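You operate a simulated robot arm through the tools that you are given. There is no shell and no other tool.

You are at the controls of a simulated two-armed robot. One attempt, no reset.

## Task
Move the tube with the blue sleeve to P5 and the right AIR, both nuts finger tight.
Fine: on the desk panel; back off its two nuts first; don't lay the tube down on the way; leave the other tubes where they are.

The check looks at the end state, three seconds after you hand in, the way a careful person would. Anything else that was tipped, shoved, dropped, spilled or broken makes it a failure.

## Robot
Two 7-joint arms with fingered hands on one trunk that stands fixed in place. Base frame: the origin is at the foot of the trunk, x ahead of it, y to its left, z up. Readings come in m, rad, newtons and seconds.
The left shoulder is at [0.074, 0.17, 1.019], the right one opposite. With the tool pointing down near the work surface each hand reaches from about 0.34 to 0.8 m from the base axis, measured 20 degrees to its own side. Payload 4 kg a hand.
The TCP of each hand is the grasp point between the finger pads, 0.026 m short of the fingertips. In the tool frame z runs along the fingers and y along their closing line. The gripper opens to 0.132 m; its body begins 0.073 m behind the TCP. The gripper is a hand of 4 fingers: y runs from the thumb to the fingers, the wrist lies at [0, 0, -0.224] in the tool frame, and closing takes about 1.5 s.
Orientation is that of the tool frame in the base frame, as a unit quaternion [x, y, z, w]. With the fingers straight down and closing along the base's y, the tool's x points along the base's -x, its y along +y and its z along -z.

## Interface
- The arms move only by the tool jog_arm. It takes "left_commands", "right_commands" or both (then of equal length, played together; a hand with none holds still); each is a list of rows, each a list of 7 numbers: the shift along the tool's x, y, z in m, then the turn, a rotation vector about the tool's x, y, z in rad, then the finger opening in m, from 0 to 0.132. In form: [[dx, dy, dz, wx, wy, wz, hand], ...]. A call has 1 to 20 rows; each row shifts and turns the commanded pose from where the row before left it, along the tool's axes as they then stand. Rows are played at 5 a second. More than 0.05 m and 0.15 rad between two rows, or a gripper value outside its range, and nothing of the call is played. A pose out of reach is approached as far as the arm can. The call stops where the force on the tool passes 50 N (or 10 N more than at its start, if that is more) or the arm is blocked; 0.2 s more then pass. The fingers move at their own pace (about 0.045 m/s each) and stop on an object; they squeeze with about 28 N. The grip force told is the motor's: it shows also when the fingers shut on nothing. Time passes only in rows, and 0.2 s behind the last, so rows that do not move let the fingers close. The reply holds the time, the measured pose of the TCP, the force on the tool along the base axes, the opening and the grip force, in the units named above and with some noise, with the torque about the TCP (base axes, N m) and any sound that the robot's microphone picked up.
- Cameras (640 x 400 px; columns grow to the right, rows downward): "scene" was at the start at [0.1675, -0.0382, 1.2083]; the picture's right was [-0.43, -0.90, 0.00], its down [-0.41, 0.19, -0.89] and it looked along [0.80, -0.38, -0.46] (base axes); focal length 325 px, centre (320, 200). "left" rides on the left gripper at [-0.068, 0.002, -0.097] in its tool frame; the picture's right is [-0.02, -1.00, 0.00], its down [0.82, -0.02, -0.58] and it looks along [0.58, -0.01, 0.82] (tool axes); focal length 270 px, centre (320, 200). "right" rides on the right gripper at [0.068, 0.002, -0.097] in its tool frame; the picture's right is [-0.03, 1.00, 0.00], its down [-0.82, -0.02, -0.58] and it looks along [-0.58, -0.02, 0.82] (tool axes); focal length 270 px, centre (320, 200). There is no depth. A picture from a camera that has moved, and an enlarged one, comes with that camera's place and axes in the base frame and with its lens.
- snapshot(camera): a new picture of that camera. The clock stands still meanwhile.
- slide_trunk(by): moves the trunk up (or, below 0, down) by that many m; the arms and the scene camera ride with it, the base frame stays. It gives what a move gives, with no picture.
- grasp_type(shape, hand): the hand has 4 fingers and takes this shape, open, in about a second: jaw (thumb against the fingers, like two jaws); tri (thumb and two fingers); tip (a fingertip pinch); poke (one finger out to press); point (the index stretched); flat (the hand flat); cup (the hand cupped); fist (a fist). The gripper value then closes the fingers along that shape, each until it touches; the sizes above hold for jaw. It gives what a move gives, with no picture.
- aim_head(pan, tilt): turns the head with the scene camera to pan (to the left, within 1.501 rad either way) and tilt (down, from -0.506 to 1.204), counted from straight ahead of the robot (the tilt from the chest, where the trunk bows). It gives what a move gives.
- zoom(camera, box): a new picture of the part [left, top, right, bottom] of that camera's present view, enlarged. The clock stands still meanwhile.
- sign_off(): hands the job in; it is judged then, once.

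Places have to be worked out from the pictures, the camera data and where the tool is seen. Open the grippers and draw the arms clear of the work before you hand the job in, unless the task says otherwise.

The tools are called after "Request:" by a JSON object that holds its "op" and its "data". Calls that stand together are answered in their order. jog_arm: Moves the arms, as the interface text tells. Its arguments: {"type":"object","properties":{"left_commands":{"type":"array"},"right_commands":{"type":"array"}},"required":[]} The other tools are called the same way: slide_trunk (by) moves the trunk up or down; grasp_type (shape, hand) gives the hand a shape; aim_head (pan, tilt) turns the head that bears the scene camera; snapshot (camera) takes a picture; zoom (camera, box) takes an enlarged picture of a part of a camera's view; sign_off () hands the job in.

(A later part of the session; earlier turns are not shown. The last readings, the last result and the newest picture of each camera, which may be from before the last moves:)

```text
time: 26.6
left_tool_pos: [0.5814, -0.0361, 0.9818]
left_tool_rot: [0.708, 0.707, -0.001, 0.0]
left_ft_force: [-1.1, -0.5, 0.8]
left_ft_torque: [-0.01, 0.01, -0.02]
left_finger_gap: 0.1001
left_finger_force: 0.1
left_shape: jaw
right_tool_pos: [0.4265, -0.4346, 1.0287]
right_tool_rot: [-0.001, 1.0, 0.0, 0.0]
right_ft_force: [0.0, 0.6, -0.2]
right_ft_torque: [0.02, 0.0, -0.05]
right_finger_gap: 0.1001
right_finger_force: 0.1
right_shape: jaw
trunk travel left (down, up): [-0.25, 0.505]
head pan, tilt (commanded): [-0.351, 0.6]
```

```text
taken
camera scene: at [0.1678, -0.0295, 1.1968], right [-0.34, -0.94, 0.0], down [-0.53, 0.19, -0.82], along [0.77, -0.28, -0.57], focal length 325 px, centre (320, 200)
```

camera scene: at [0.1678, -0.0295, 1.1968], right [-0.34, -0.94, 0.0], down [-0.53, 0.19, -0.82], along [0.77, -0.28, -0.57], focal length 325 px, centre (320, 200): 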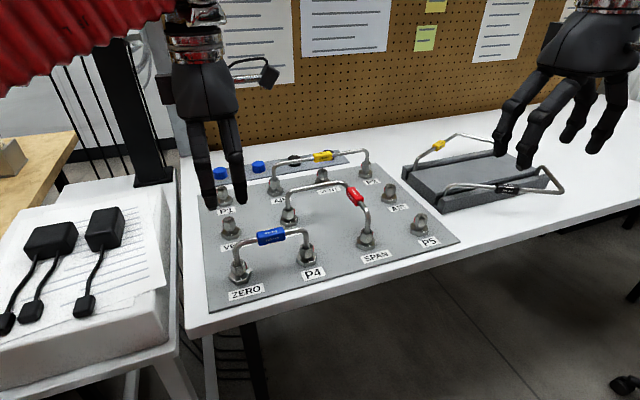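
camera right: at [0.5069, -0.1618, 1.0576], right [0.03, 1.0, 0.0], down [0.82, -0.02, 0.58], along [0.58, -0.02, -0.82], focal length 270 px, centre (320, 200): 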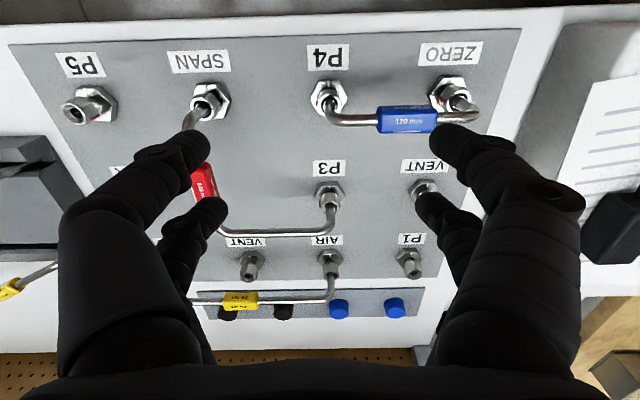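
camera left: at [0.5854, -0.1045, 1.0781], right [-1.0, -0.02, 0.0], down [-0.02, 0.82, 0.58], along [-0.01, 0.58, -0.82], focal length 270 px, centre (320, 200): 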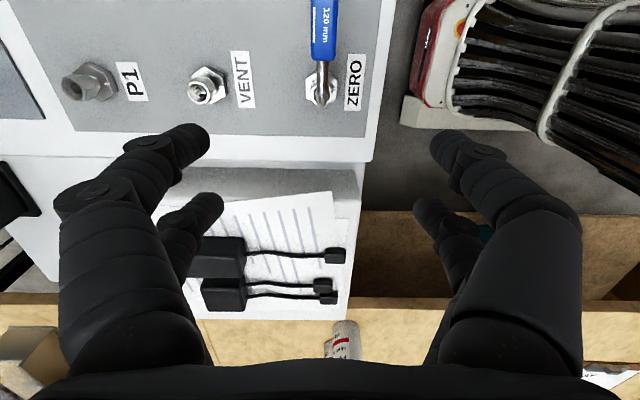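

Yaw -90° works cleanly. Loosening is counter-clockwise, so I want to start each stroke further clockwise. I'll check another 55° clockwise is reachable in free air.

Request:
{"op": "jog_arm", "data": {"left_commands": [[0, 0, 0, 0, 0, 0.14, 0.1], [0, 0, 0, 0, 0, 0.14, 0.1], [0, 0, 0, 0, 0, 0.14, 0.1], [0, 0, 0, 0, 0, 0.14, 0.1], [0, 0, 0, 0, 0, 0.14, 0.1], [0, 0, 0, 0, 0, 0.14, 0.1], [0, 0, 0, 0, 0, 0.12, 0.1]]}}

Request:
{"op": "snapshot", "data": {"camera": "left"}}

```text
time: 28.2
left_tool_pos: [0.5825, -0.037, 0.9821]
left_tool_rot: [0.954, 0.3, -0.001, -0.001]
left_ft_force: [-0.8, 0.2, -0.3]
left_ft_torque: [-0.03, -0.02, -0.04]
left_finger_gap: 0.1003
left_finger_force: 0.0
left_shape: jaw
right_tool_pos: [0.4264, -0.4347, 1.0287]
right_tool_rot: [0.0, 1.0, 0.0, 0.0]
right_ft_force: [0.8, -0.9, 0.5]
right_ft_torque: [0.03, -0.01, -0.02]
right_finger_gap: 0.0998
right_finger_force: 0.1
right_shape: jaw
trunk travel left (down, up): [-0.25, 0.505]
head pan, tilt (commanded): [-0.351, 0.6]
```

```text
taken
camera left: at [0.5291, -0.0765, 1.0784], right [-0.59, 0.81, 0.0], down [0.66, 0.48, 0.58], along [0.46, 0.34, -0.82], focal length 270 px, centre (320, 200)
```

left: 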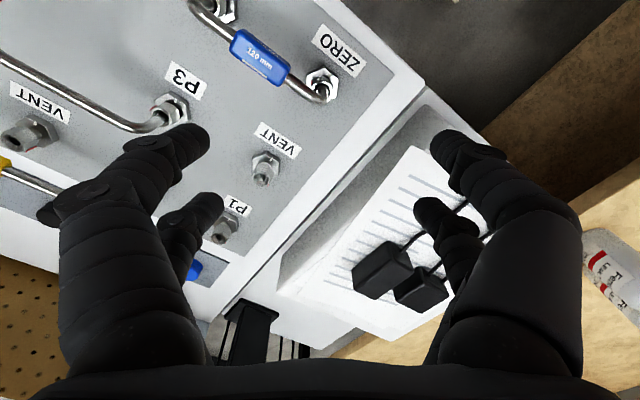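

Yaw -145° is fine, so a counter-clockwise stroke of about 110° is available. A pair of fingertips sits ±18.5 mm off the tool centre, so I'll centre the pair at tool x = -0.0185 on the ZERO nut, which keeps the other pair away from the tube run. First I'll descend to z of about 0.88 and look.

Request:
{"op": "jog_arm", "data": {"left_commands": [[0.0191, -0.0008, 0.02, 0, 0, 0, 0.06], [0, 0, 0.04, 0, 0, 0, 0.06], [0, 0, 0.04, 0, 0, 0, 0.06], [0, 0, 0, 0, 0, 0, 0.06], [0, 0, 0, 0, 0, 0, 0.06]]}}

Request:
{"op": "snapshot", "data": {"camera": "left"}}

Request:
{"op": "zoom", "data": {"camera": "scene", "box": [150, 150, 350, 310]}}

```text
time: 29.4
left_tool_pos: [0.5904, -0.028, 0.8876]
left_tool_rot: [0.954, 0.301, 0.0, 0.0]
left_ft_force: [-0.1, -0.5, -0.1]
left_ft_torque: [0.04, 0.01, -0.02]
left_finger_gap: 0.0606
left_finger_force: 0.1
left_shape: jaw
left hand out of reach, approached as far as the arm can: row 1
right_tool_pos: [0.4264, -0.4337, 1.0284]
right_tool_rot: [0.0, 1.0, -0.001, -0.001]
right_ft_force: [-0.3, -0.7, -0.1]
right_ft_torque: [-0.02, -0.02, -0.01]
right_finger_gap: 0.1
right_finger_force: 0.1
right_shape: jaw
trunk travel left (down, up): [-0.25, 0.505]
head pan, tilt (commanded): [-0.351, 0.6]
```

```text
taken
camera left: at [0.5378, -0.0688, 0.9848], right [-0.6, 0.8, 0.0], down [0.66, 0.49, 0.58], along [0.46, 0.34, -0.82], focal length 270 px, centre (320, 200)
```

left: 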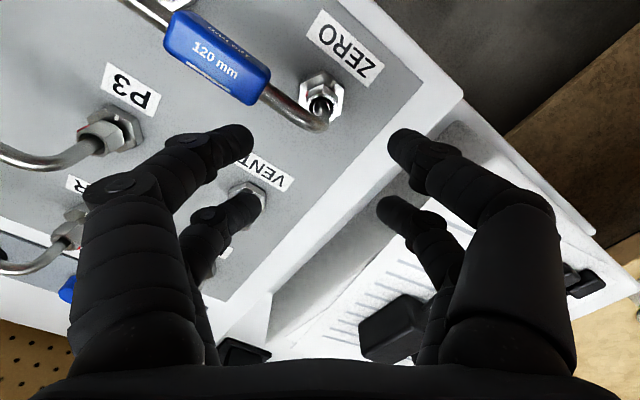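

```text
2.50 times, centred on (250, 230) of scene
camera zoom: at [0.168, -0.0296, 1.1968], right [-0.34, -0.94, 0.0], down [-0.53, 0.19, -0.82], along [0.77, -0.28, -0.57], focal length 812 px, centre (495, 125)
```

zoom: 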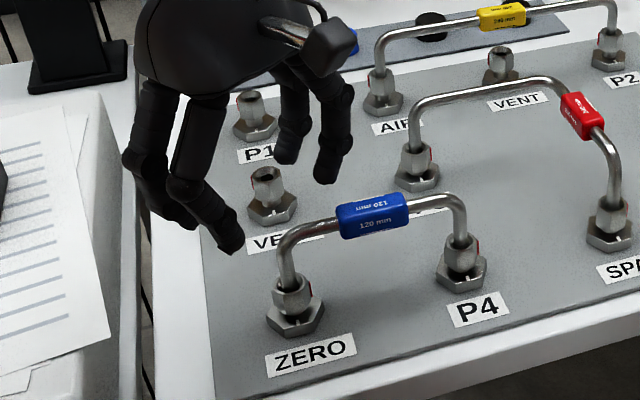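

Row 1 fell slightly short, so by the camera the TCP is at about (0.5924, -0.0282, 0.888). I'll zoom on the ZERO nut from this camera to refine its position before going lower.

Request:
{"op": "zoom", "data": {"camera": "left", "box": [270, 50, 390, 150]}}

```text
4.00 times, centred on (330, 100) of left
camera zoom: at [0.5378, -0.0688, 0.9848], right [-0.6, 0.8, 0.0], down [0.66, 0.49, 0.58], along [0.46, 0.34, -0.82], focal length 1081 px, centre (280, 600)
```

zoom: 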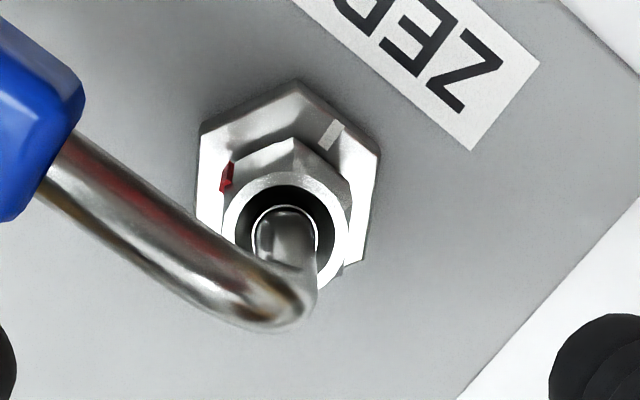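

The nut measures at tool (-0.0112, -0.0003), so I need +7.3 mm along tool x. I'll shift and come down to z of about 0.83, with the fingertips still above the nut top, and look again.

Request:
{"op": "jog_arm", "data": {"left_commands": [[0, 0, 0.02, 0, 0, 0, 0.06], [0.0073, 0, 0.02, 0, 0, 0, 0.06], [0, 0, 0.018, 0, 0, 0, 0.06], [0, 0, 0, 0, 0, 0, 0.06]]}}

Request:
{"op": "snapshot", "data": {"camera": "left"}}

Request:
{"op": "zoom", "data": {"camera": "scene", "box": [180, 190, 300, 310]}}

```text
time: 30.4
left_tool_pos: [0.5982, -0.0242, 0.8311]
left_tool_rot: [0.954, 0.301, 0.0, 0.0]
left_ft_force: [-0.5, -0.1, 0.0]
left_ft_torque: [0.0, -0.04, -0.01]
left_finger_gap: 0.0607
left_finger_force: 0.0
left_shape: jaw
right_tool_pos: [0.4267, -0.4344, 1.0295]
right_tool_rot: [0.001, 1.0, -0.001, 0.001]
right_ft_force: [0.4, -0.4, -0.9]
right_ft_torque: [0.0, 0.0, 0.04]
right_finger_gap: 0.1002
right_finger_force: 0.0
right_shape: jaw
trunk travel left (down, up): [-0.25, 0.505]
head pan, tilt (commanded): [-0.351, 0.6]
```

```text
taken
camera left: at [0.5455, -0.0644, 0.9271], right [-0.59, 0.8, 0.0], down [0.66, 0.49, 0.58], along [0.46, 0.34, -0.82], focal length 270 px, centre (320, 200)
```

left: 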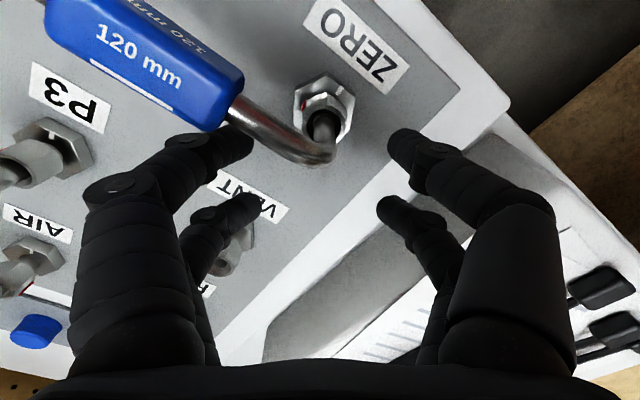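

```text
3.33 times, centred on (240, 250) of scene
camera zoom: at [0.1678, -0.0295, 1.1968], right [-0.34, -0.94, 0.0], down [-0.53, 0.19, -0.82], along [0.77, -0.28, -0.57], focal length 1083 px, centre (587, 33)
```

zoom: 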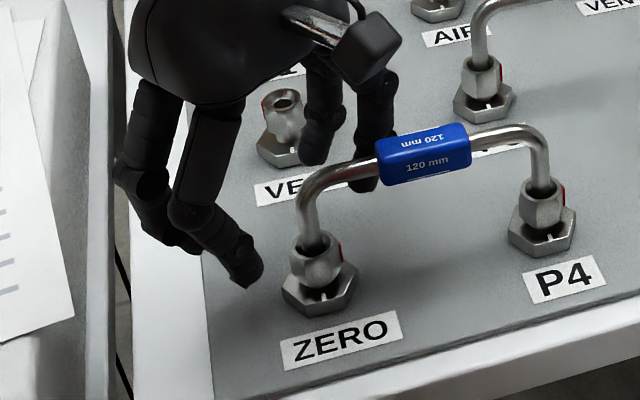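

The geometry agrees: after another 31 mm the nut should line up with the front finger pair. I'll descend to z of about 0.80 and close the fingers on the nut.

Request:
{"op": "jog_arm", "data": {"left_commands": [[0, 0, 0.015, 0, 0, 0, 0.06], [0, 0, 0.015, 0, 0, 0, 0.06], [0, 0, 0, 0, 0, 0, 0.06]]}}

Request:
{"op": "snapshot", "data": {"camera": "left"}}

Request:
{"op": "zoom", "data": {"camera": "scene", "box": [180, 210, 300, 310]}}

```text
time: 31.2
left_tool_pos: [0.5984, -0.0232, 0.8012]
left_tool_rot: [0.953, 0.301, 0.0, 0.0]
left_ft_force: [0.2, -0.2, 0.7]
left_ft_torque: [-0.03, 0.0, 0.0]
left_finger_gap: 0.061
left_finger_force: 0.0
left_shape: jaw
right_tool_pos: [0.4267, -0.434, 1.0291]
right_tool_rot: [0.0, 1.0, 0.0, 0.001]
right_ft_force: [-0.8, 0.7, -0.5]
right_ft_torque: [0.01, 0.0, 0.01]
right_finger_gap: 0.0999
right_finger_force: 0.1
right_shape: jaw
trunk travel left (down, up): [-0.25, 0.505]
head pan, tilt (commanded): [-0.351, 0.6]
```

```text
taken
camera left: at [0.5452, -0.0643, 0.8965], right [-0.6, 0.8, 0.0], down [0.66, 0.49, 0.58], along [0.46, 0.34, -0.82], focal length 270 px, centre (320, 200)
```

left: 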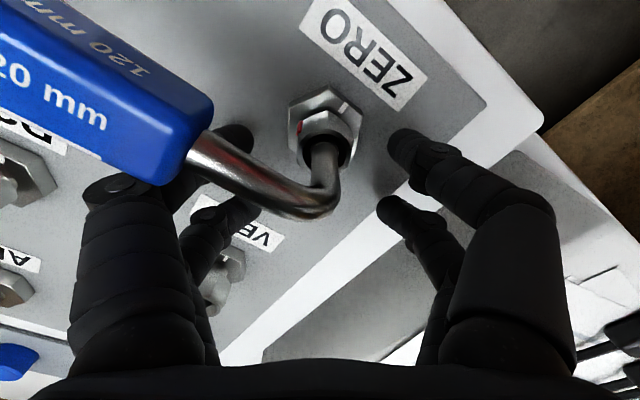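

```text
4.00 times, centred on (240, 260) of scene
camera zoom: at [0.1678, -0.0295, 1.1968], right [-0.34, -0.94, 0.0], down [-0.53, 0.19, -0.82], along [0.77, -0.28, -0.57], focal length 1299 px, centre (640, -40)
```

zoom: 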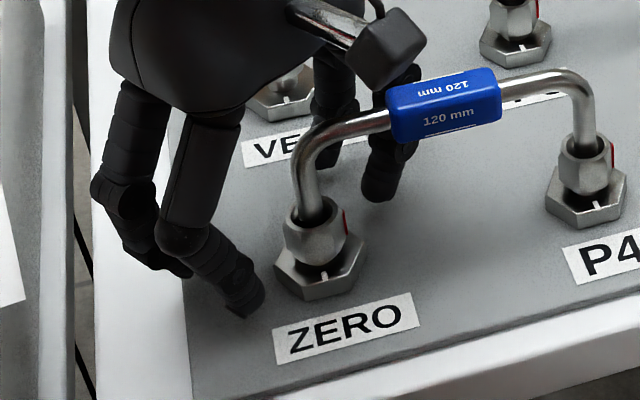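

I'll zoom in on the nut between the fingers to verify alignment before closing.

Request:
{"op": "zoom", "data": {"camera": "left", "box": [220, 70, 420, 195]}}

```text
3.20 times, centred on (320, 132) of left
camera zoom: at [0.5452, -0.0643, 0.8965], right [-0.6, 0.8, 0.0], down [0.66, 0.49, 0.58], along [0.46, 0.34, -0.82], focal length 865 px, centre (320, 416)
```

zoom: 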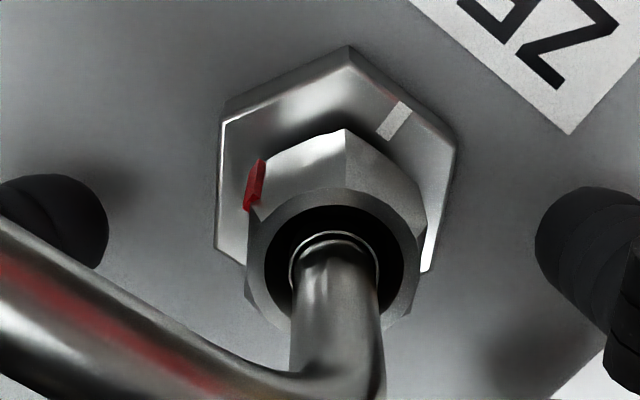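

The nut sits centred between the pair to within about 1 mm. Now I'll close the fingers on it.

Request:
{"op": "jog_arm", "data": {"left_commands": [[0, 0, 0, 0, 0, 0, 0.03], [0, 0, 0, 0, 0, 0, 0.02], [0, 0, 0, 0, 0, 0, 0.0], [0, 0, 0, 0, 0, 0, 0.0], [0, 0, 0, 0, 0, 0, 0.0], [0, 0, 0, 0, 0, 0, 0.0]]}}

Request:
{"op": "zoom", "data": {"camera": "left", "box": [200, 70, 440, 220]}}

Request:
{"op": "zoom", "data": {"camera": "scene", "box": [180, 210, 300, 310]}}

```text
time: 32.6
left_tool_pos: [0.598, -0.0247, 0.8001]
left_tool_rot: [0.953, 0.302, 0.0, 0.0]
left_ft_force: [1.7, -1.6, 2.6]
left_ft_torque: [-0.06, -0.02, 0.14]
left_finger_gap: 0.0125
left_finger_force: 28.0
left_shape: jaw
right_tool_pos: [0.4269, -0.4352, 1.029]
right_tool_rot: [0.0, 1.0, 0.0, 0.0]
right_ft_force: [-0.7, -0.2, -0.3]
right_ft_torque: [-0.03, 0.01, -0.02]
right_finger_gap: 0.0999
right_finger_force: 0.0
right_shape: jaw
trunk travel left (down, up): [-0.25, 0.505]
head pan, tilt (commanded): [-0.351, 0.6]
```

```text
2.67 times, centred on (320, 145) of left
camera zoom: at [0.5453, -0.0645, 0.897], right [-0.6, 0.8, 0.0], down [0.66, 0.49, 0.58], along [0.46, 0.34, -0.82], focal length 721 px, centre (320, 347)
```

zoom: 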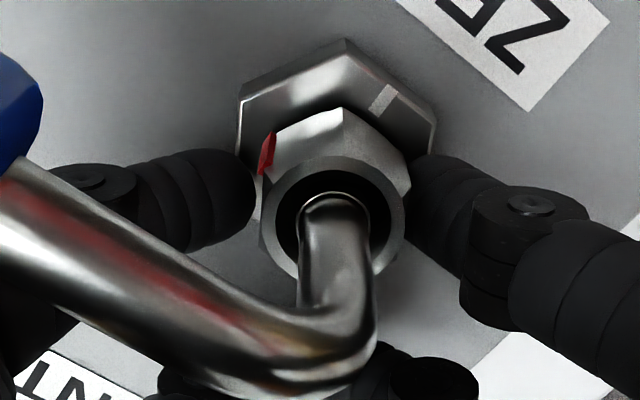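

```text
4.00 times, centred on (240, 260) of scene
camera zoom: at [0.1678, -0.0296, 1.1968], right [-0.34, -0.94, 0.0], down [-0.53, 0.19, -0.82], along [0.77, -0.28, -0.57], focal length 1299 px, centre (640, -40)
```

zoom: 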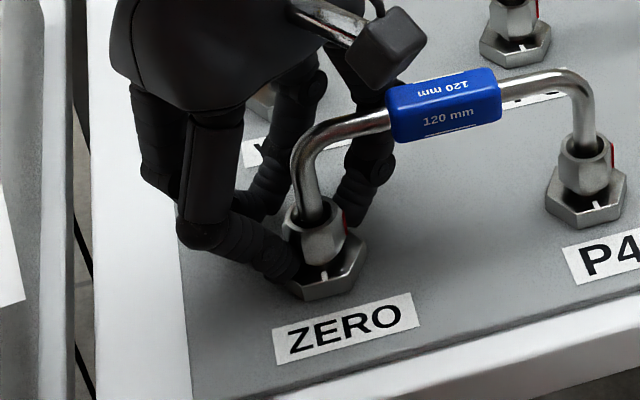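

The grip holds: 28 N, with the front pair on the nut and the rear pair closed behind. I'll test a counter-clockwise turn of about 24° around the nut axis (tool -z rotation with a compensating shift) and watch torque and mark.

Request:
{"op": "jog_arm", "data": {"left_commands": [[-0.00018, -0.00258, 0, 0, 0, -0.14, 0.0], [-0.00018, -0.00258, 0, 0, 0, -0.14, 0.0], [-0.00018, -0.00258, 0, 0, 0, -0.14, 0.0]]}}

Request:
{"op": "zoom", "data": {"camera": "left", "box": [200, 70, 440, 220]}}

Request:
{"op": "zoom", "data": {"camera": "scene", "box": [180, 210, 300, 310]}}

```text
time: 33.5
left_tool_pos: [0.5932, -0.0165, 0.801]
left_tool_rot: [0.868, 0.496, 0.0, -0.001]
left_ft_force: [7.0, 4.4, 8.5]
left_ft_torque: [-0.04, -0.08, -0.3]
left_finger_gap: 0.0119
left_finger_force: 28.2
left_shape: jaw
right_tool_pos: [0.4273, -0.4342, 1.0288]
right_tool_rot: [0.0, 1.0, 0.0, 0.0]
right_ft_force: [-0.9, -0.1, 0.5]
right_ft_torque: [-0.05, 0.0, 0.03]
right_finger_gap: 0.0998
right_finger_force: 0.1
right_shape: jaw
trunk travel left (down, up): [-0.25, 0.505]
head pan, tilt (commanded): [-0.351, 0.6]
```

```text
2.67 times, centred on (320, 145) of left
camera zoom: at [0.5613, -0.0767, 0.8968], right [-0.87, 0.49, 0.0], down [0.4, 0.71, 0.58], along [0.28, 0.51, -0.82], focal length 721 px, centre (320, 347)
```

zoom: 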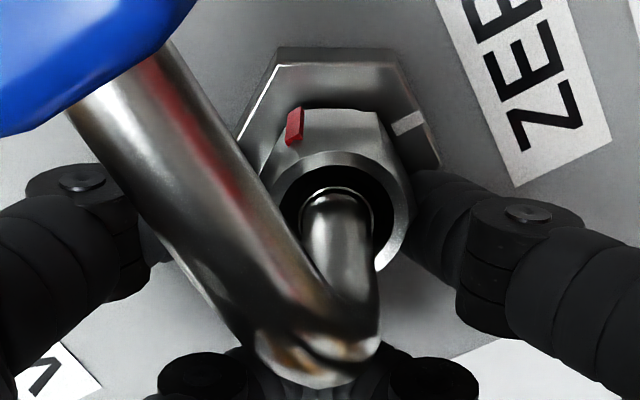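

```text
4.00 times, centred on (240, 260) of scene
camera zoom: at [0.1677, -0.0292, 1.1969], right [-0.34, -0.94, 0.0], down [-0.53, 0.19, -0.82], along [0.77, -0.28, -0.57], focal length 1299 px, centre (640, -40)
```

zoom: 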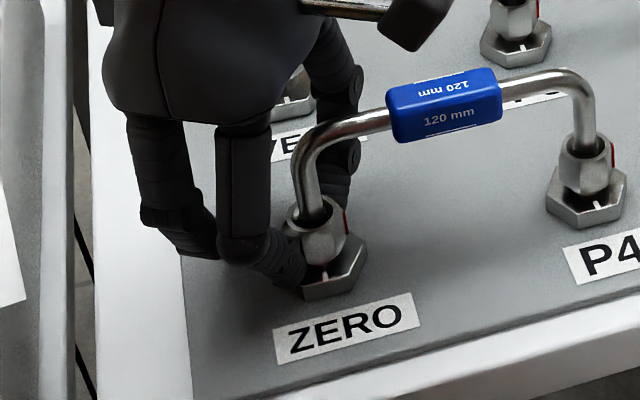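

The torque reached about 0.3 N·m and the view suggests the fingers slipped around the nut. I'll zoom tightly to check whether the red mark moved at all compared with the untouched P4 nut.

Request:
{"op": "zoom", "data": {"camera": "scene", "box": [222, 245, 262, 290]}}

Request:
{"op": "zoom", "data": {"camera": "scene", "box": [285, 230, 330, 275]}}

Request:
{"op": "zoom", "data": {"camera": "left", "box": [270, 80, 380, 180]}}

```text
8.89 times, centred on (242, 268) of scene
camera zoom: at [0.1677, -0.0292, 1.1969], right [-0.34, -0.94, 0.0], down [-0.53, 0.19, -0.82], along [0.77, -0.28, -0.57], focal length 2888 px, centre (1013, -400)
```

zoom: 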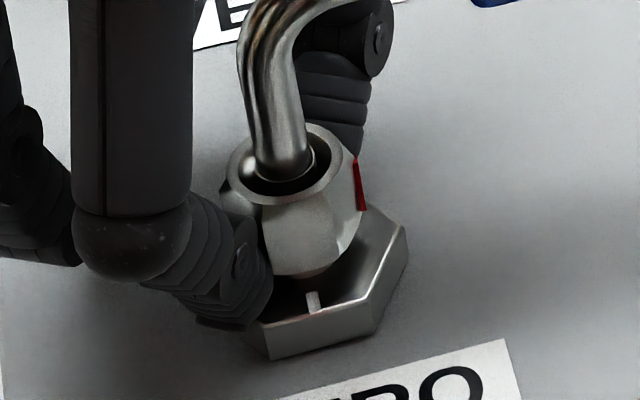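

```text
8.89 times, centred on (308, 252) of scene
camera zoom: at [0.1677, -0.0292, 1.1969], right [-0.34, -0.94, 0.0], down [-0.53, 0.19, -0.82], along [0.77, -0.28, -0.57], focal length 2888 px, centre (431, -267)
```

zoom: 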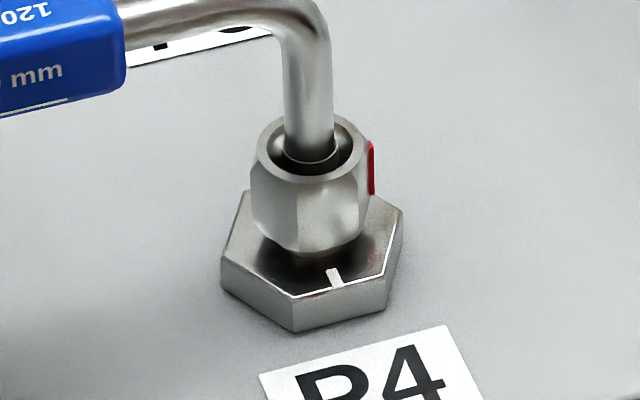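

```text
4.00 times, centred on (325, 130) of left
camera zoom: at [0.5613, -0.0767, 0.8968], right [-0.87, 0.49, 0.0], down [0.4, 0.71, 0.58], along [0.28, 0.51, -0.82], focal length 1081 px, centre (300, 480)
```

zoom: 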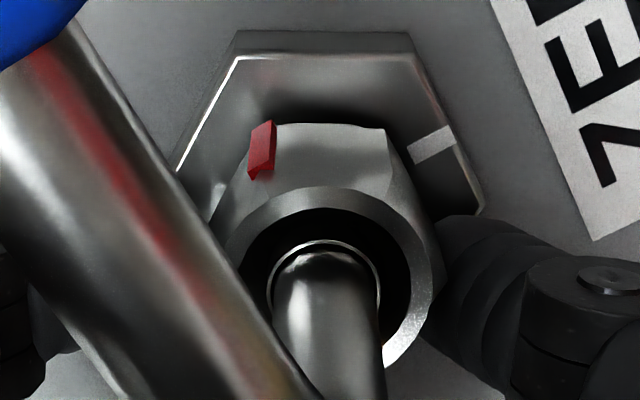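

The nut has turned at most about 3°, so the fingers are mostly slipping or flexing at about 0.39 N·m. I'll continue another 24° to see whether torque still builds or has saturated.

Request:
{"op": "jog_arm", "data": {"left_commands": [[-0.00018, -0.00258, 0, 0, 0, -0.14, 0.0], [-0.00018, -0.00258, 0, 0, 0, -0.14, 0.0], [-0.00018, -0.00258, 0, 0, 0, -0.14, 0.0]]}}

Request:
{"op": "zoom", "data": {"camera": "left", "box": [240, 80, 400, 180]}}

Request:
{"op": "zoom", "data": {"camera": "scene", "box": [222, 245, 262, 290]}}

```text
time: 34.2
left_tool_pos: [0.5843, -0.0151, 0.8005]
left_tool_rot: [0.747, 0.665, 0.001, 0.0]
left_ft_force: [5.8, 12.9, 11.4]
left_ft_torque: [0.07, -0.32, -0.24]
left_finger_gap: 0.0117
left_finger_force: 27.9
left_shape: jaw
right_tool_pos: [0.4267, -0.4326, 1.0284]
right_tool_rot: [0.0, 1.0, -0.002, 0.0]
right_ft_force: [-0.5, 0.2, 0.0]
right_ft_torque: [0.02, -0.03, 0.02]
right_finger_gap: 0.0998
right_finger_force: 0.1
right_shape: jaw
trunk travel left (down, up): [-0.25, 0.505]
head pan, tilt (commanded): [-0.351, 0.6]
```

```text
4.00 times, centred on (320, 130) of left
camera zoom: at [0.5806, -0.0829, 0.8969], right [-1.0, 0.09, 0.0], down [0.07, 0.81, 0.58], along [0.05, 0.58, -0.82], focal length 1081 px, centre (320, 480)
```

zoom: 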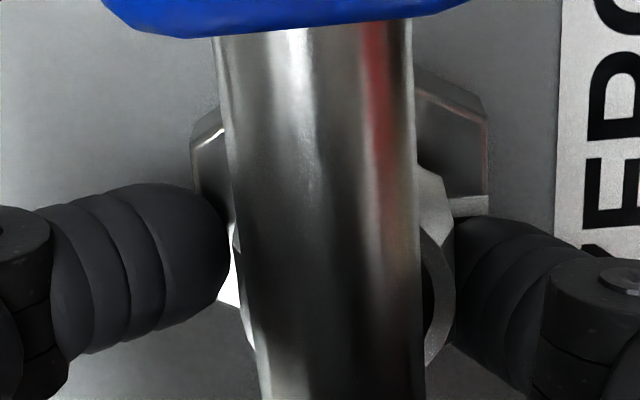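

```text
8.89 times, centred on (242, 268) of scene
camera zoom: at [0.1675, -0.0283, 1.197], right [-0.34, -0.94, 0.0], down [-0.53, 0.19, -0.82], along [0.77, -0.28, -0.57], focal length 2888 px, centre (1013, -400)
```

zoom: 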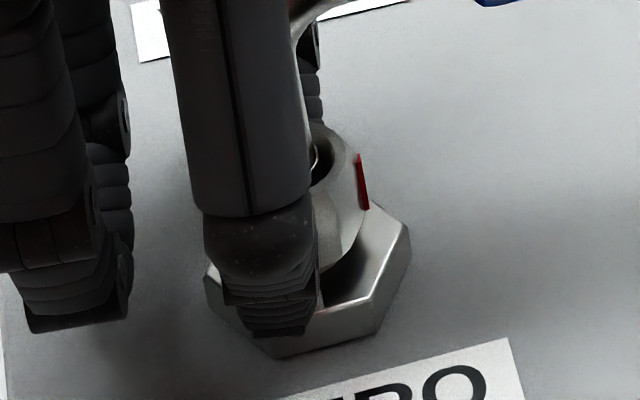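

The torque has saturated at about 0.35 N·m and the nut isn't turning, so the two-finger pinch slips. I'll open, shift so the nut is at the TCP centre between all four fingers, and close there to compare grip.

Request:
{"op": "jog_arm", "data": {"left_commands": [[0, 0, 0, 0, 0, 0, 0.06], [0, 0, 0, 0, 0, 0, 0.06], [0, 0, 0, 0, 0, 0, 0.06], [-0.009, 0, 0, 0, 0, 0, 0.06], [-0.0095, 0, 0, 0, 0, 0, 0.06], [0, 0, 0, 0, 0, 0, 0.06]]}}

Request:
{"op": "snapshot", "data": {"camera": "left"}}

Request:
{"op": "zoom", "data": {"camera": "scene", "box": [180, 210, 300, 310]}}

```text
time: 35.6
left_tool_pos: [0.5816, -0.0347, 0.8016]
left_tool_rot: [0.748, 0.663, 0.0, 0.0]
left_ft_force: [0.0, -0.3, 0.0]
left_ft_torque: [0.01, 0.01, -0.01]
left_finger_gap: 0.0593
left_finger_force: 0.1
left_shape: jaw
right_tool_pos: [0.4266, -0.4348, 1.0287]
right_tool_rot: [0.0, 1.0, 0.0, 0.001]
right_ft_force: [-0.2, 0.0, -0.5]
right_ft_torque: [-0.01, 0.01, 0.0]
right_finger_gap: 0.1001
right_finger_force: 0.0
right_shape: jaw
trunk travel left (down, up): [-0.25, 0.505]
head pan, tilt (commanded): [-0.351, 0.6]
```

```text
taken
camera left: at [0.5786, -0.1022, 0.897], right [-1.0, 0.09, 0.0], down [0.08, 0.81, 0.58], along [0.05, 0.58, -0.82], focal length 270 px, centre (320, 200)
```

left: 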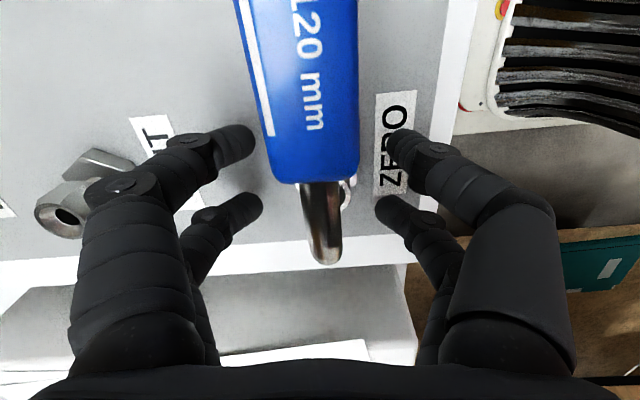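

```text
4.00 times, centred on (240, 260) of scene
camera zoom: at [0.1678, -0.0295, 1.1968], right [-0.34, -0.94, 0.0], down [-0.53, 0.19, -0.82], along [0.77, -0.28, -0.57], focal length 1299 px, centre (640, -40)
```

zoom: 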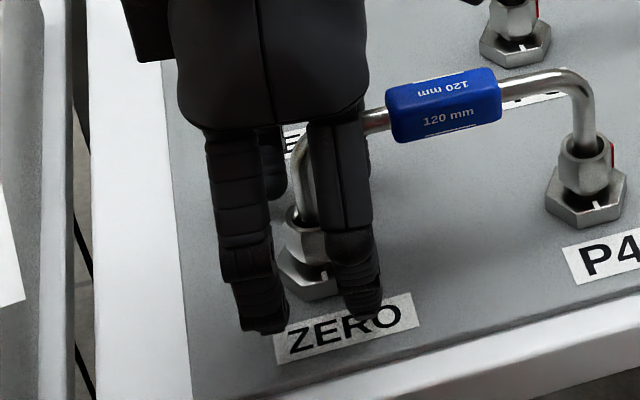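

Nothing is touching and the nut is now centred between the four fingers. I'll close and read the gap.

Request:
{"op": "jog_arm", "data": {"left_commands": [[0, 0, 0, 0, 0, 0, 0.03], [0, 0, 0, 0, 0, 0, 0.02], [0, 0, 0, 0, 0, 0, 0.0], [0, 0, 0, 0, 0, 0, 0.0], [0, 0, 0, 0, 0, 0, 0.0], [0, 0, 0, 0, 0, 0, 0.0]]}}

Request:
{"op": "zoom", "data": {"camera": "left", "box": [200, 70, 440, 270]}}

Request:
{"op": "zoom", "data": {"camera": "scene", "box": [200, 230, 280, 310]}}

```text
time: 37.0
left_tool_pos: [0.5832, -0.0352, 0.8017]
left_tool_rot: [0.748, 0.664, -0.001, -0.001]
left_ft_force: [2.3, -0.4, 1.6]
left_ft_torque: [0.03, -0.03, -0.01]
left_finger_gap: 0.0089
left_finger_force: 28.1
left_shape: jaw
right_tool_pos: [0.4268, -0.4347, 1.0299]
right_tool_rot: [0.0, 1.0, 0.0, 0.0]
right_ft_force: [1.0, -0.3, 0.6]
right_ft_torque: [-0.03, -0.02, 0.02]
right_finger_gap: 0.0999
right_finger_force: 0.1
right_shape: jaw
trunk travel left (down, up): [-0.25, 0.505]
head pan, tilt (commanded): [-0.351, 0.6]
```

```text
2.00 times, centred on (320, 170) of left
camera zoom: at [0.5788, -0.1022, 0.8972], right [-1.0, 0.09, 0.0], down [0.08, 0.81, 0.58], along [0.05, 0.57, -0.82], focal length 541 px, centre (320, 260)
```

zoom: 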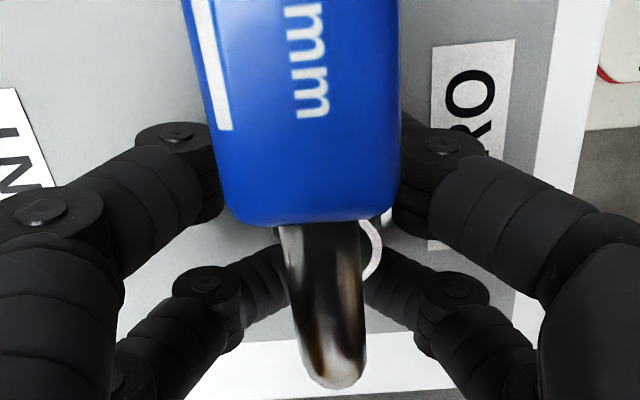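

```text
5.00 times, centred on (240, 270) of scene
camera zoom: at [0.1679, -0.0296, 1.1968], right [-0.34, -0.94, 0.0], down [-0.53, 0.19, -0.82], along [0.77, -0.28, -0.57], focal length 1624 px, centre (720, -150)
```

zoom: 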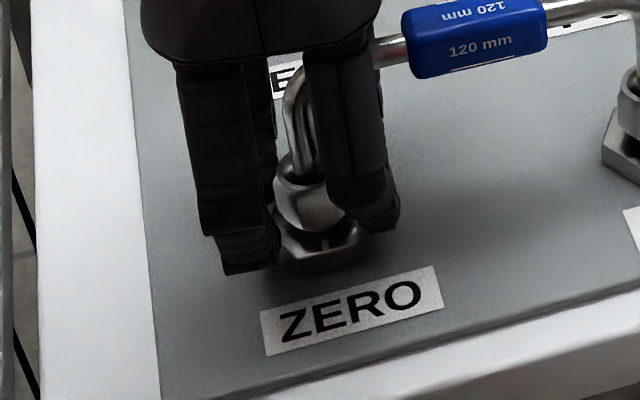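

All four fingers contact the nut when centred (gap about 9 mm, 28 N, balanced forces), which is a much stronger wedge grip. I'll test a 24° counter-clockwise turn about the TCP.

Request:
{"op": "jog_arm", "data": {"left_commands": [[0, 0, 0, 0, 0, -0.12, 0.0], [0, 0, 0, 0, 0, -0.12, 0.0], [0, 0, 0, 0, 0, -0.12, 0.0]]}}

Request:
{"op": "zoom", "data": {"camera": "scene", "box": [200, 230, 280, 310]}}

Request:
{"op": "snapshot", "data": {"camera": "left"}}

```text
time: 37.9
left_tool_pos: [0.5845, -0.0308, 0.8013]
left_tool_rot: [0.615, 0.789, 0.001, -0.001]
left_ft_force: [5.0, 15.9, 6.8]
left_ft_torque: [0.54, -0.12, -0.36]
left_finger_gap: 0.004
left_finger_force: 28.1
left_shape: jaw
right_tool_pos: [0.4272, -0.434, 1.0292]
right_tool_rot: [0.0, 1.0, -0.001, 0.0]
right_ft_force: [0.2, -0.2, -0.9]
right_ft_torque: [0.01, -0.04, 0.01]
right_finger_gap: 0.1
right_finger_force: 0.1
right_shape: jaw
trunk travel left (down, up): [-0.25, 0.505]
head pan, tilt (commanded): [-0.351, 0.6]
```

```text
5.00 times, centred on (240, 270) of scene
camera zoom: at [0.1677, -0.0283, 1.1969], right [-0.34, -0.94, 0.0], down [-0.53, 0.19, -0.82], along [0.77, -0.28, -0.57], focal length 1624 px, centre (720, -150)
```

zoom: 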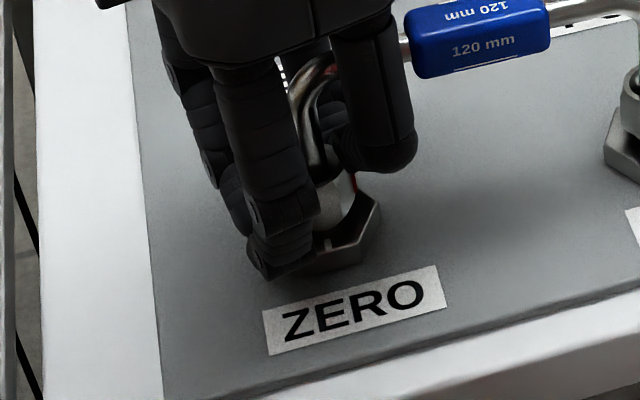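

```text
taken
camera left: at [0.6046, -0.0973, 0.8969], right [-0.96, -0.27, 0.0], down [-0.22, 0.78, 0.58], along [-0.16, 0.56, -0.81], focal length 270 px, centre (320, 200)
```

left: 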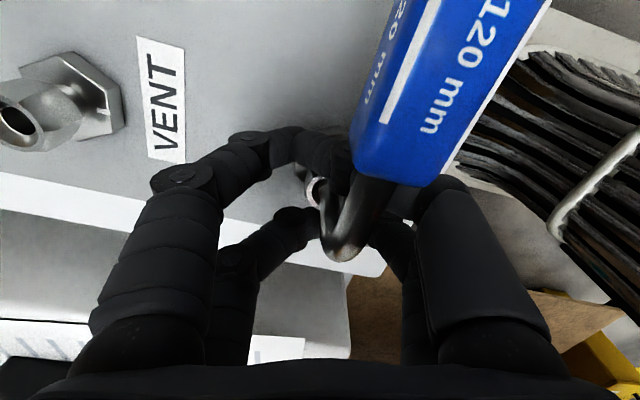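

The grip slipped again at about 0.36 N·m (gap shrank and the hand shifted 4 mm), and the nut hasn't visibly turned. I'll open, rotate back, and lift clear so I can learn how these nuts behave on the free P5 nut with the right hand.

Request:
{"op": "jog_arm", "data": {"left_commands": [[0, 0, 0, 0, 0, 0, 0.07], [0, 0, 0, 0, 0, 0, 0.07], [0, 0, 0, 0, 0, 0, 0.07], [0, 0, 0, 0, 0, 0.12, 0.07], [0, 0, 0, 0, 0, 0.12, 0.07], [0, 0, 0, 0, 0, 0.12, 0.07], [0, 0, 0, 0, 0, 0, 0.07], [0, 0, -0.03, 0, 0, 0, 0.07], [0, 0, -0.04, 0, 0, 0, 0.07], [0, 0, -0.04, 0, 0, 0, 0.07]]}}

Request:
{"op": "zoom", "data": {"camera": "scene", "box": [200, 220, 320, 310]}}

Request:
{"op": "zoom", "data": {"camera": "left", "box": [220, 20, 440, 160]}}

```text
time: 40.0
left_tool_pos: [0.5837, -0.0345, 0.9113]
left_tool_rot: [0.749, 0.663, 0.0, -0.002]
left_ft_force: [0.1, 1.5, -0.3]
left_ft_torque: [0.01, -0.02, 0.01]
left_finger_gap: 0.0694
left_finger_force: 0.1
left_shape: jaw
right_tool_pos: [0.4258, -0.434, 1.0285]
right_tool_rot: [-0.001, 1.0, 0.0, 0.0]
right_ft_force: [0.2, 0.6, 0.0]
right_ft_torque: [-0.01, -0.04, 0.02]
right_finger_gap: 0.1001
right_finger_force: 0.1
right_shape: jaw
trunk travel left (down, up): [-0.25, 0.505]
head pan, tilt (commanded): [-0.351, 0.6]
```

```text
4.44 times, centred on (260, 265) of scene
camera zoom: at [0.1673, -0.0295, 1.1969], right [-0.34, -0.94, 0.0], down [-0.53, 0.19, -0.82], along [0.77, -0.28, -0.57], focal length 1444 px, centre (587, -89)
```

zoom: 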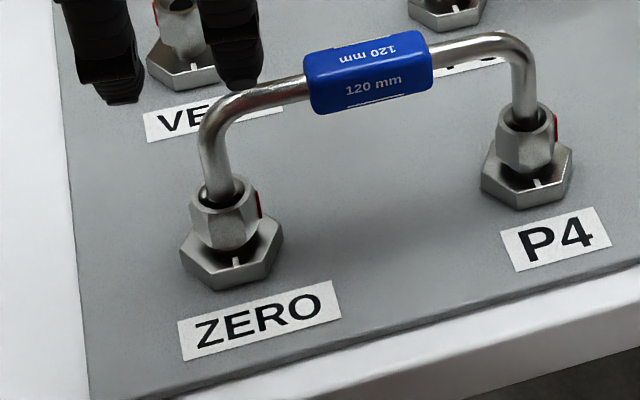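

```text
2.86 times, centred on (330, 90) of left
camera zoom: at [0.579, -0.1026, 1.0078], right [-1.0, 0.09, 0.0], down [0.08, 0.81, 0.58], along [0.05, 0.58, -0.82], focal length 772 px, centre (291, 514)
```

zoom: 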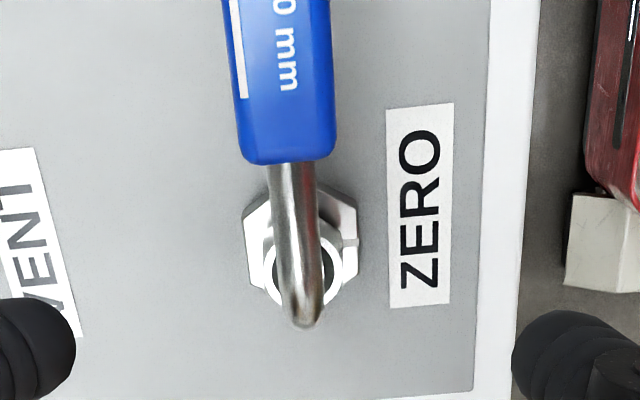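

I'll zoom in more on the ZERO nut to see if the hex orientation changed at all.

Request:
{"op": "zoom", "data": {"camera": "scene", "box": [222, 245, 262, 290]}}

Request:
{"op": "zoom", "data": {"camera": "scene", "box": [405, 205, 445, 250]}}

```text
8.89 times, centred on (242, 268) of scene
camera zoom: at [0.1673, -0.0295, 1.1969], right [-0.34, -0.94, 0.0], down [-0.53, 0.19, -0.82], along [0.77, -0.28, -0.57], focal length 2888 px, centre (1013, -400)
```

zoom: 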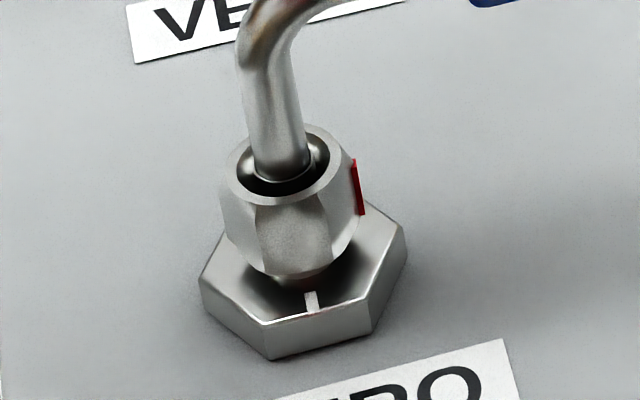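

```text
8.89 times, centred on (425, 228) of scene
camera zoom: at [0.1673, -0.0295, 1.1969], right [-0.34, -0.94, 0.0], down [-0.53, 0.19, -0.82], along [0.77, -0.28, -0.57], focal length 2888 px, centre (-613, -44)
```

zoom: 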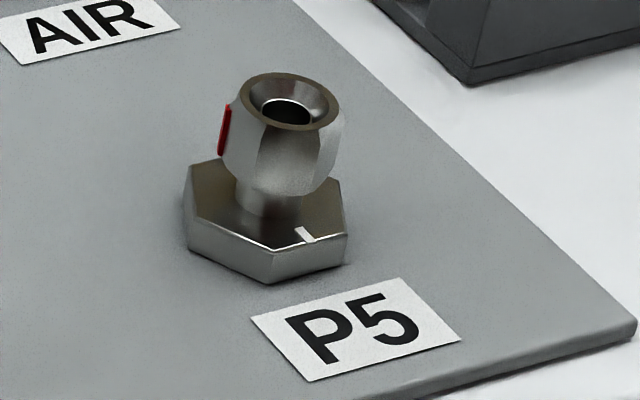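

The ZERO nut is exactly where it was (mark still at -90°), so nothing has been disturbed. I'll bring the right hand over the free P5 nut to learn turning direction and grip behaviour without a tube in the way.

Request:
{"op": "jog_arm", "data": {"right_commands": [[-0.039, 0.01, 0, 0, 0, 0, 0.06], [-0.039, 0.01, 0, 0, 0, 0, 0.06], [-0.039, 0.01, 0.02, 0, 0, 0, 0.06], [-0.039, 0.0095, 0.02, 0, 0, 0, 0.06], [0, 0, 0.04, 0, 0, 0, 0.06], [0, 0, 0.04, 0, 0, 0, 0.06], [0, 0, 0.04, 0, 0, 0, 0.06], [0, 0, 0, 0, 0, 0, 0.06]]}}

Request:
{"op": "snapshot", "data": {"camera": "right"}}

Request:
{"op": "zoom", "data": {"camera": "right", "box": [220, 70, 420, 195]}}

```text
time: 41.9
left_tool_pos: [0.5838, -0.0347, 0.9115]
left_tool_rot: [0.748, 0.664, 0.0, 0.0]
left_ft_force: [1.2, 0.2, 0.6]
left_ft_torque: [0.05, -0.01, 0.0]
left_finger_gap: 0.0692
left_finger_force: 0.0
left_shape: jaw
right_tool_pos: [0.5802, -0.3937, 0.8713]
right_tool_rot: [0.001, 1.0, -0.001, 0.0]
right_ft_force: [0.0, 0.4, -0.4]
right_ft_torque: [-0.03, -0.04, -0.02]
right_finger_gap: 0.0606
right_finger_force: 0.1
right_shape: jaw
trunk travel left (down, up): [-0.25, 0.505]
head pan, tilt (commanded): [-0.351, 0.6]
```

```text
taken
camera right: at [0.5129, -0.393, 0.968], right [0.03, 1.0, 0.0], down [0.82, -0.02, 0.58], along [0.58, -0.02, -0.82], focal length 270 px, centre (320, 200)
```

right: 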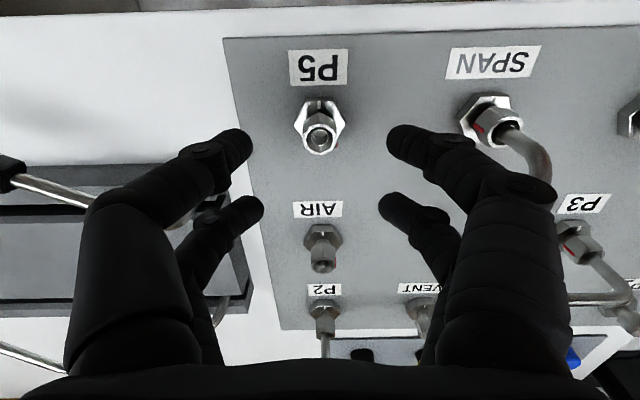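

```text
3.20 times, centred on (320, 132) of right
camera zoom: at [0.5129, -0.393, 0.968], right [0.03, 1.0, 0.0], down [0.82, -0.02, 0.58], along [0.58, -0.02, -0.82], focal length 865 px, centre (320, 416)
```

zoom: 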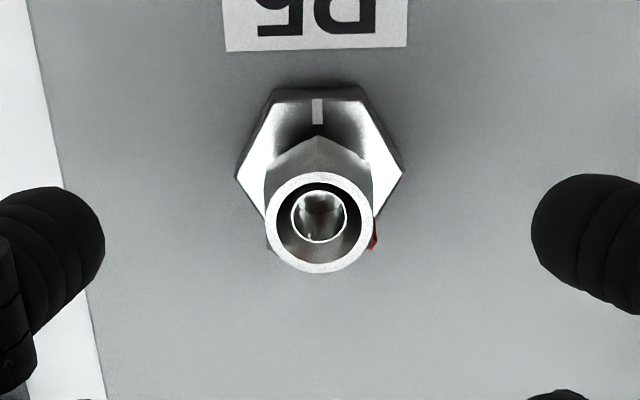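

This view confirms P5 at (0.5838, -0.395), and the fingertip pairs at tool x = ±0.0183, z = +0.018 with a radius of about 8 mm. I'll centre on the P5 nut, descend to TCP z of about 0.804, and close to check the grip reading without a tube.

Request:
{"op": "jog_arm", "data": {"right_commands": [[-0.003, 0, 0.025, 0, 0, 0, 0.06], [0, 0, 0.025, 0, 0, 0, 0.06], [0, 0, 0.017, 0, 0, 0, 0.06], [0, 0, 0, 0, 0, 0, 0.03], [0, 0, 0, 0, 0, 0, 0.02], [0, 0, 0, 0, 0, 0, 0.0], [0, 0, 0, 0, 0, 0, 0.0], [0, 0, 0, 0, 0, 0, 0.0], [0, 0, 0, 0, 0, 0, 0.0]]}}

Request:
{"op": "zoom", "data": {"camera": "right", "box": [200, 90, 440, 240]}}

Request:
{"op": "zoom", "data": {"camera": "scene", "box": [390, 195, 460, 255]}}

```text
time: 43.9
left_tool_pos: [0.5843, -0.0334, 0.9107]
left_tool_rot: [0.748, 0.664, -0.001, 0.0]
left_ft_force: [-0.6, -1.2, -0.3]
left_ft_torque: [0.04, -0.02, -0.02]
left_finger_gap: 0.0693
left_finger_force: 0.1
left_shape: jaw
right_tool_pos: [0.582, -0.3936, 0.8018]
right_tool_rot: [0.0, 1.0, 0.001, 0.001]
right_ft_force: [-0.6, 0.9, -0.3]
right_ft_torque: [0.04, 0.0, 0.12]
right_finger_gap: 0.0085
right_finger_force: 28.1
right_shape: jaw
trunk travel left (down, up): [-0.25, 0.505]
head pan, tilt (commanded): [-0.351, 0.6]
```

```text
2.67 times, centred on (320, 165) of right
camera zoom: at [0.515, -0.3919, 0.8992], right [0.03, 1.0, 0.0], down [0.82, -0.02, 0.58], along [0.58, -0.01, -0.82], focal length 721 px, centre (320, 293)
```

zoom: 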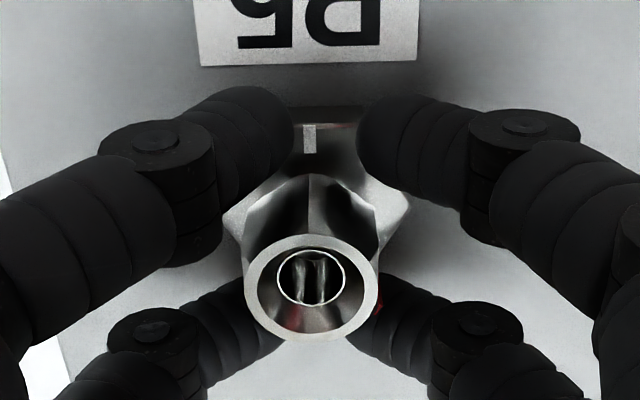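

```text
6.67 times, centred on (425, 225) of scene
camera zoom: at [0.1681, -0.0294, 1.1968], right [-0.34, -0.94, 0.0], down [-0.53, 0.19, -0.82], along [0.77, -0.28, -0.57], focal length 2166 px, centre (-380, 33)
```

zoom: 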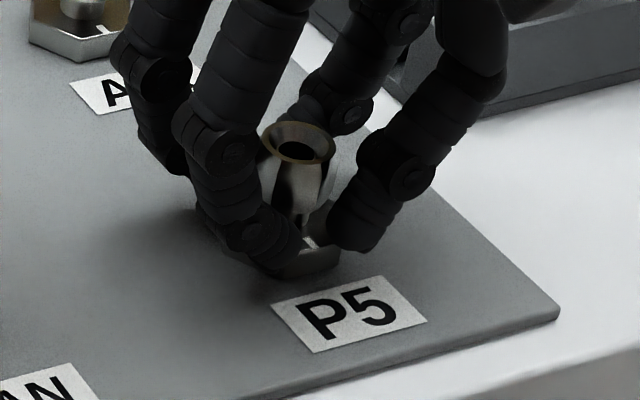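

All four fingers seem to hold the P5 nut (gap 8.5 mm, 28 N). I'll turn it clockwise by about 20° and watch the mark and height.

Request:
{"op": "jog_arm", "data": {"right_commands": [[0, 0, 0, 0, 0, 0.12, 0.0], [0, 0, 0, 0, 0, 0.12, 0.0], [0, 0, 0, 0, 0, 0.12, 0.0]]}}

Request:
{"op": "zoom", "data": {"camera": "right", "box": [200, 90, 440, 240]}}

Request:
{"op": "zoom", "data": {"camera": "scene", "box": [390, 195, 460, 255]}}

```text
time: 44.6
left_tool_pos: [0.5841, -0.0356, 0.9119]
left_tool_rot: [0.747, 0.664, 0.0, -0.001]
left_ft_force: [0.4, -0.5, -0.2]
left_ft_torque: [0.01, 0.01, -0.02]
left_finger_gap: 0.0691
left_finger_force: 0.2
left_shape: jaw
right_tool_pos: [0.5845, -0.3952, 0.8017]
right_tool_rot: [0.181, 0.984, -0.001, 0.002]
right_ft_force: [10.4, -6.8, 4.0]
right_ft_torque: [-0.04, -0.1, 0.64]
right_finger_gap: 0.0075
right_finger_force: 28.2
right_shape: jaw
trunk travel left (down, up): [-0.25, 0.505]
head pan, tilt (commanded): [-0.351, 0.6]
```

```text
2.67 times, centred on (320, 165) of right
camera zoom: at [0.5222, -0.3691, 0.8988], right [0.38, 0.93, 0.0], down [0.75, -0.31, 0.58], along [0.54, -0.22, -0.81], focal length 721 px, centre (320, 293)
```

zoom: 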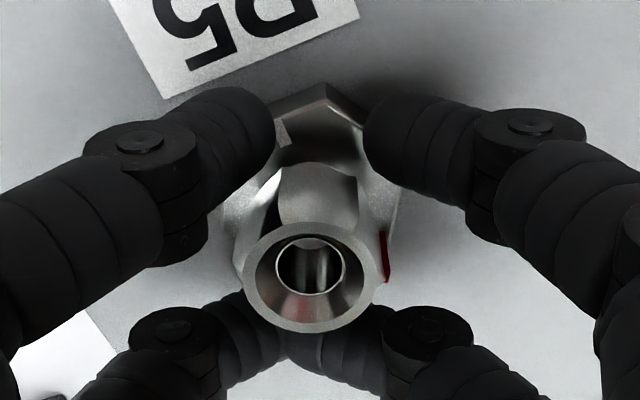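

```text
6.67 times, centred on (425, 225) of scene
camera zoom: at [0.1687, -0.0298, 1.1967], right [-0.34, -0.94, 0.0], down [-0.53, 0.19, -0.82], along [0.77, -0.28, -0.57], focal length 2166 px, centre (-380, 33)
```

zoom: 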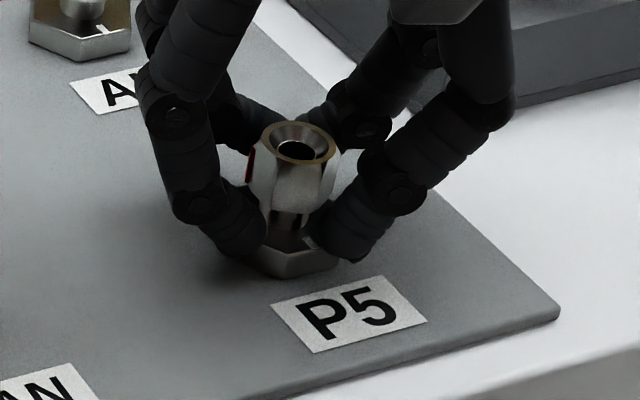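

Neither the nut nor its mark moved, although torque reached 0.64 N·m. Combining the two camera heights gives a corrected height of base top about 0.777 and nut top 0.800 tight, 0.805 loose. My fingertips were therefore clamping the fixed base, not the nut. I'll open, rotate back, raise 11 mm, and shift so the front pair brackets the P5 nut.

Request:
{"op": "jog_arm", "data": {"right_commands": [[0, 0, 0, 0, 0, 0, 0.06], [0, 0, 0, 0, 0, 0, 0.06], [0, 0, 0, 0, 0, 0, 0.06], [0, 0, 0, 0, 0, -0.12, 0.06], [0, 0, 0, 0, 0, -0.12, 0.06], [0, 0, 0, 0, 0, -0.12, 0.06], [0, 0, -0.012, 0, 0, 0, 0.06], [-0.016, 0, 0, 0, 0, 0, 0.06], [0, 0, 0, 0, 0, 0, 0.06]]}}

Request:
{"op": "zoom", "data": {"camera": "right", "box": [200, 70, 440, 220]}}

Request:
{"op": "zoom", "data": {"camera": "scene", "box": [390, 195, 460, 255]}}

```text
time: 46.6
left_tool_pos: [0.5829, -0.0332, 0.9107]
left_tool_rot: [0.748, 0.664, -0.001, 0.0]
left_ft_force: [1.0, 0.0, 0.2]
left_ft_torque: [0.03, -0.01, 0.01]
left_finger_gap: 0.0696
left_finger_force: 0.1
left_shape: jaw
right_tool_pos: [0.5987, -0.3953, 0.8133]
right_tool_rot: [0.0, 1.0, 0.0, 0.001]
right_ft_force: [1.0, -0.1, -0.4]
right_ft_torque: [0.04, 0.02, 0.04]
right_finger_gap: 0.0593
right_finger_force: 0.1
right_shape: jaw
trunk travel left (down, up): [-0.25, 0.505]
head pan, tilt (commanded): [-0.351, 0.6]
```

```text
2.67 times, centred on (320, 145) of right
camera zoom: at [0.5316, -0.3935, 0.911], right [0.03, 1.0, 0.0], down [0.82, -0.02, 0.58], along [0.58, -0.01, -0.82], focal length 721 px, centre (320, 347)
```

zoom: 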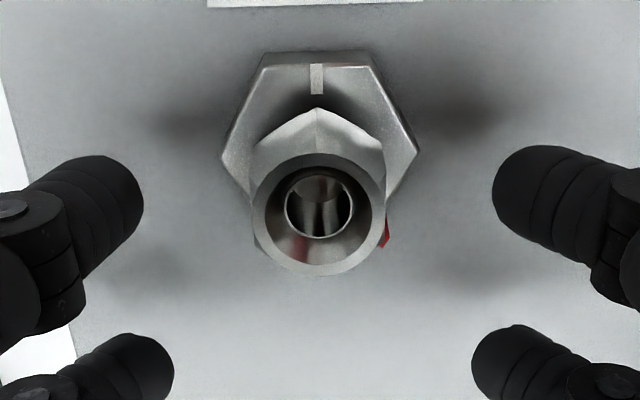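

```text
6.67 times, centred on (425, 225) of scene
camera zoom: at [0.1678, -0.0295, 1.1969], right [-0.34, -0.94, 0.0], down [-0.53, 0.19, -0.82], along [0.77, -0.28, -0.57], focal length 2166 px, centre (-380, 33)
```

zoom: 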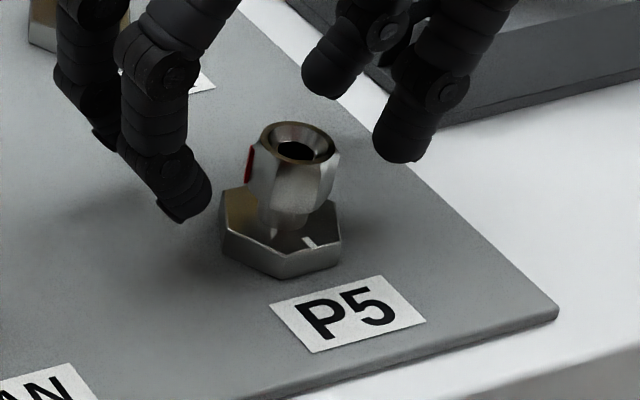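

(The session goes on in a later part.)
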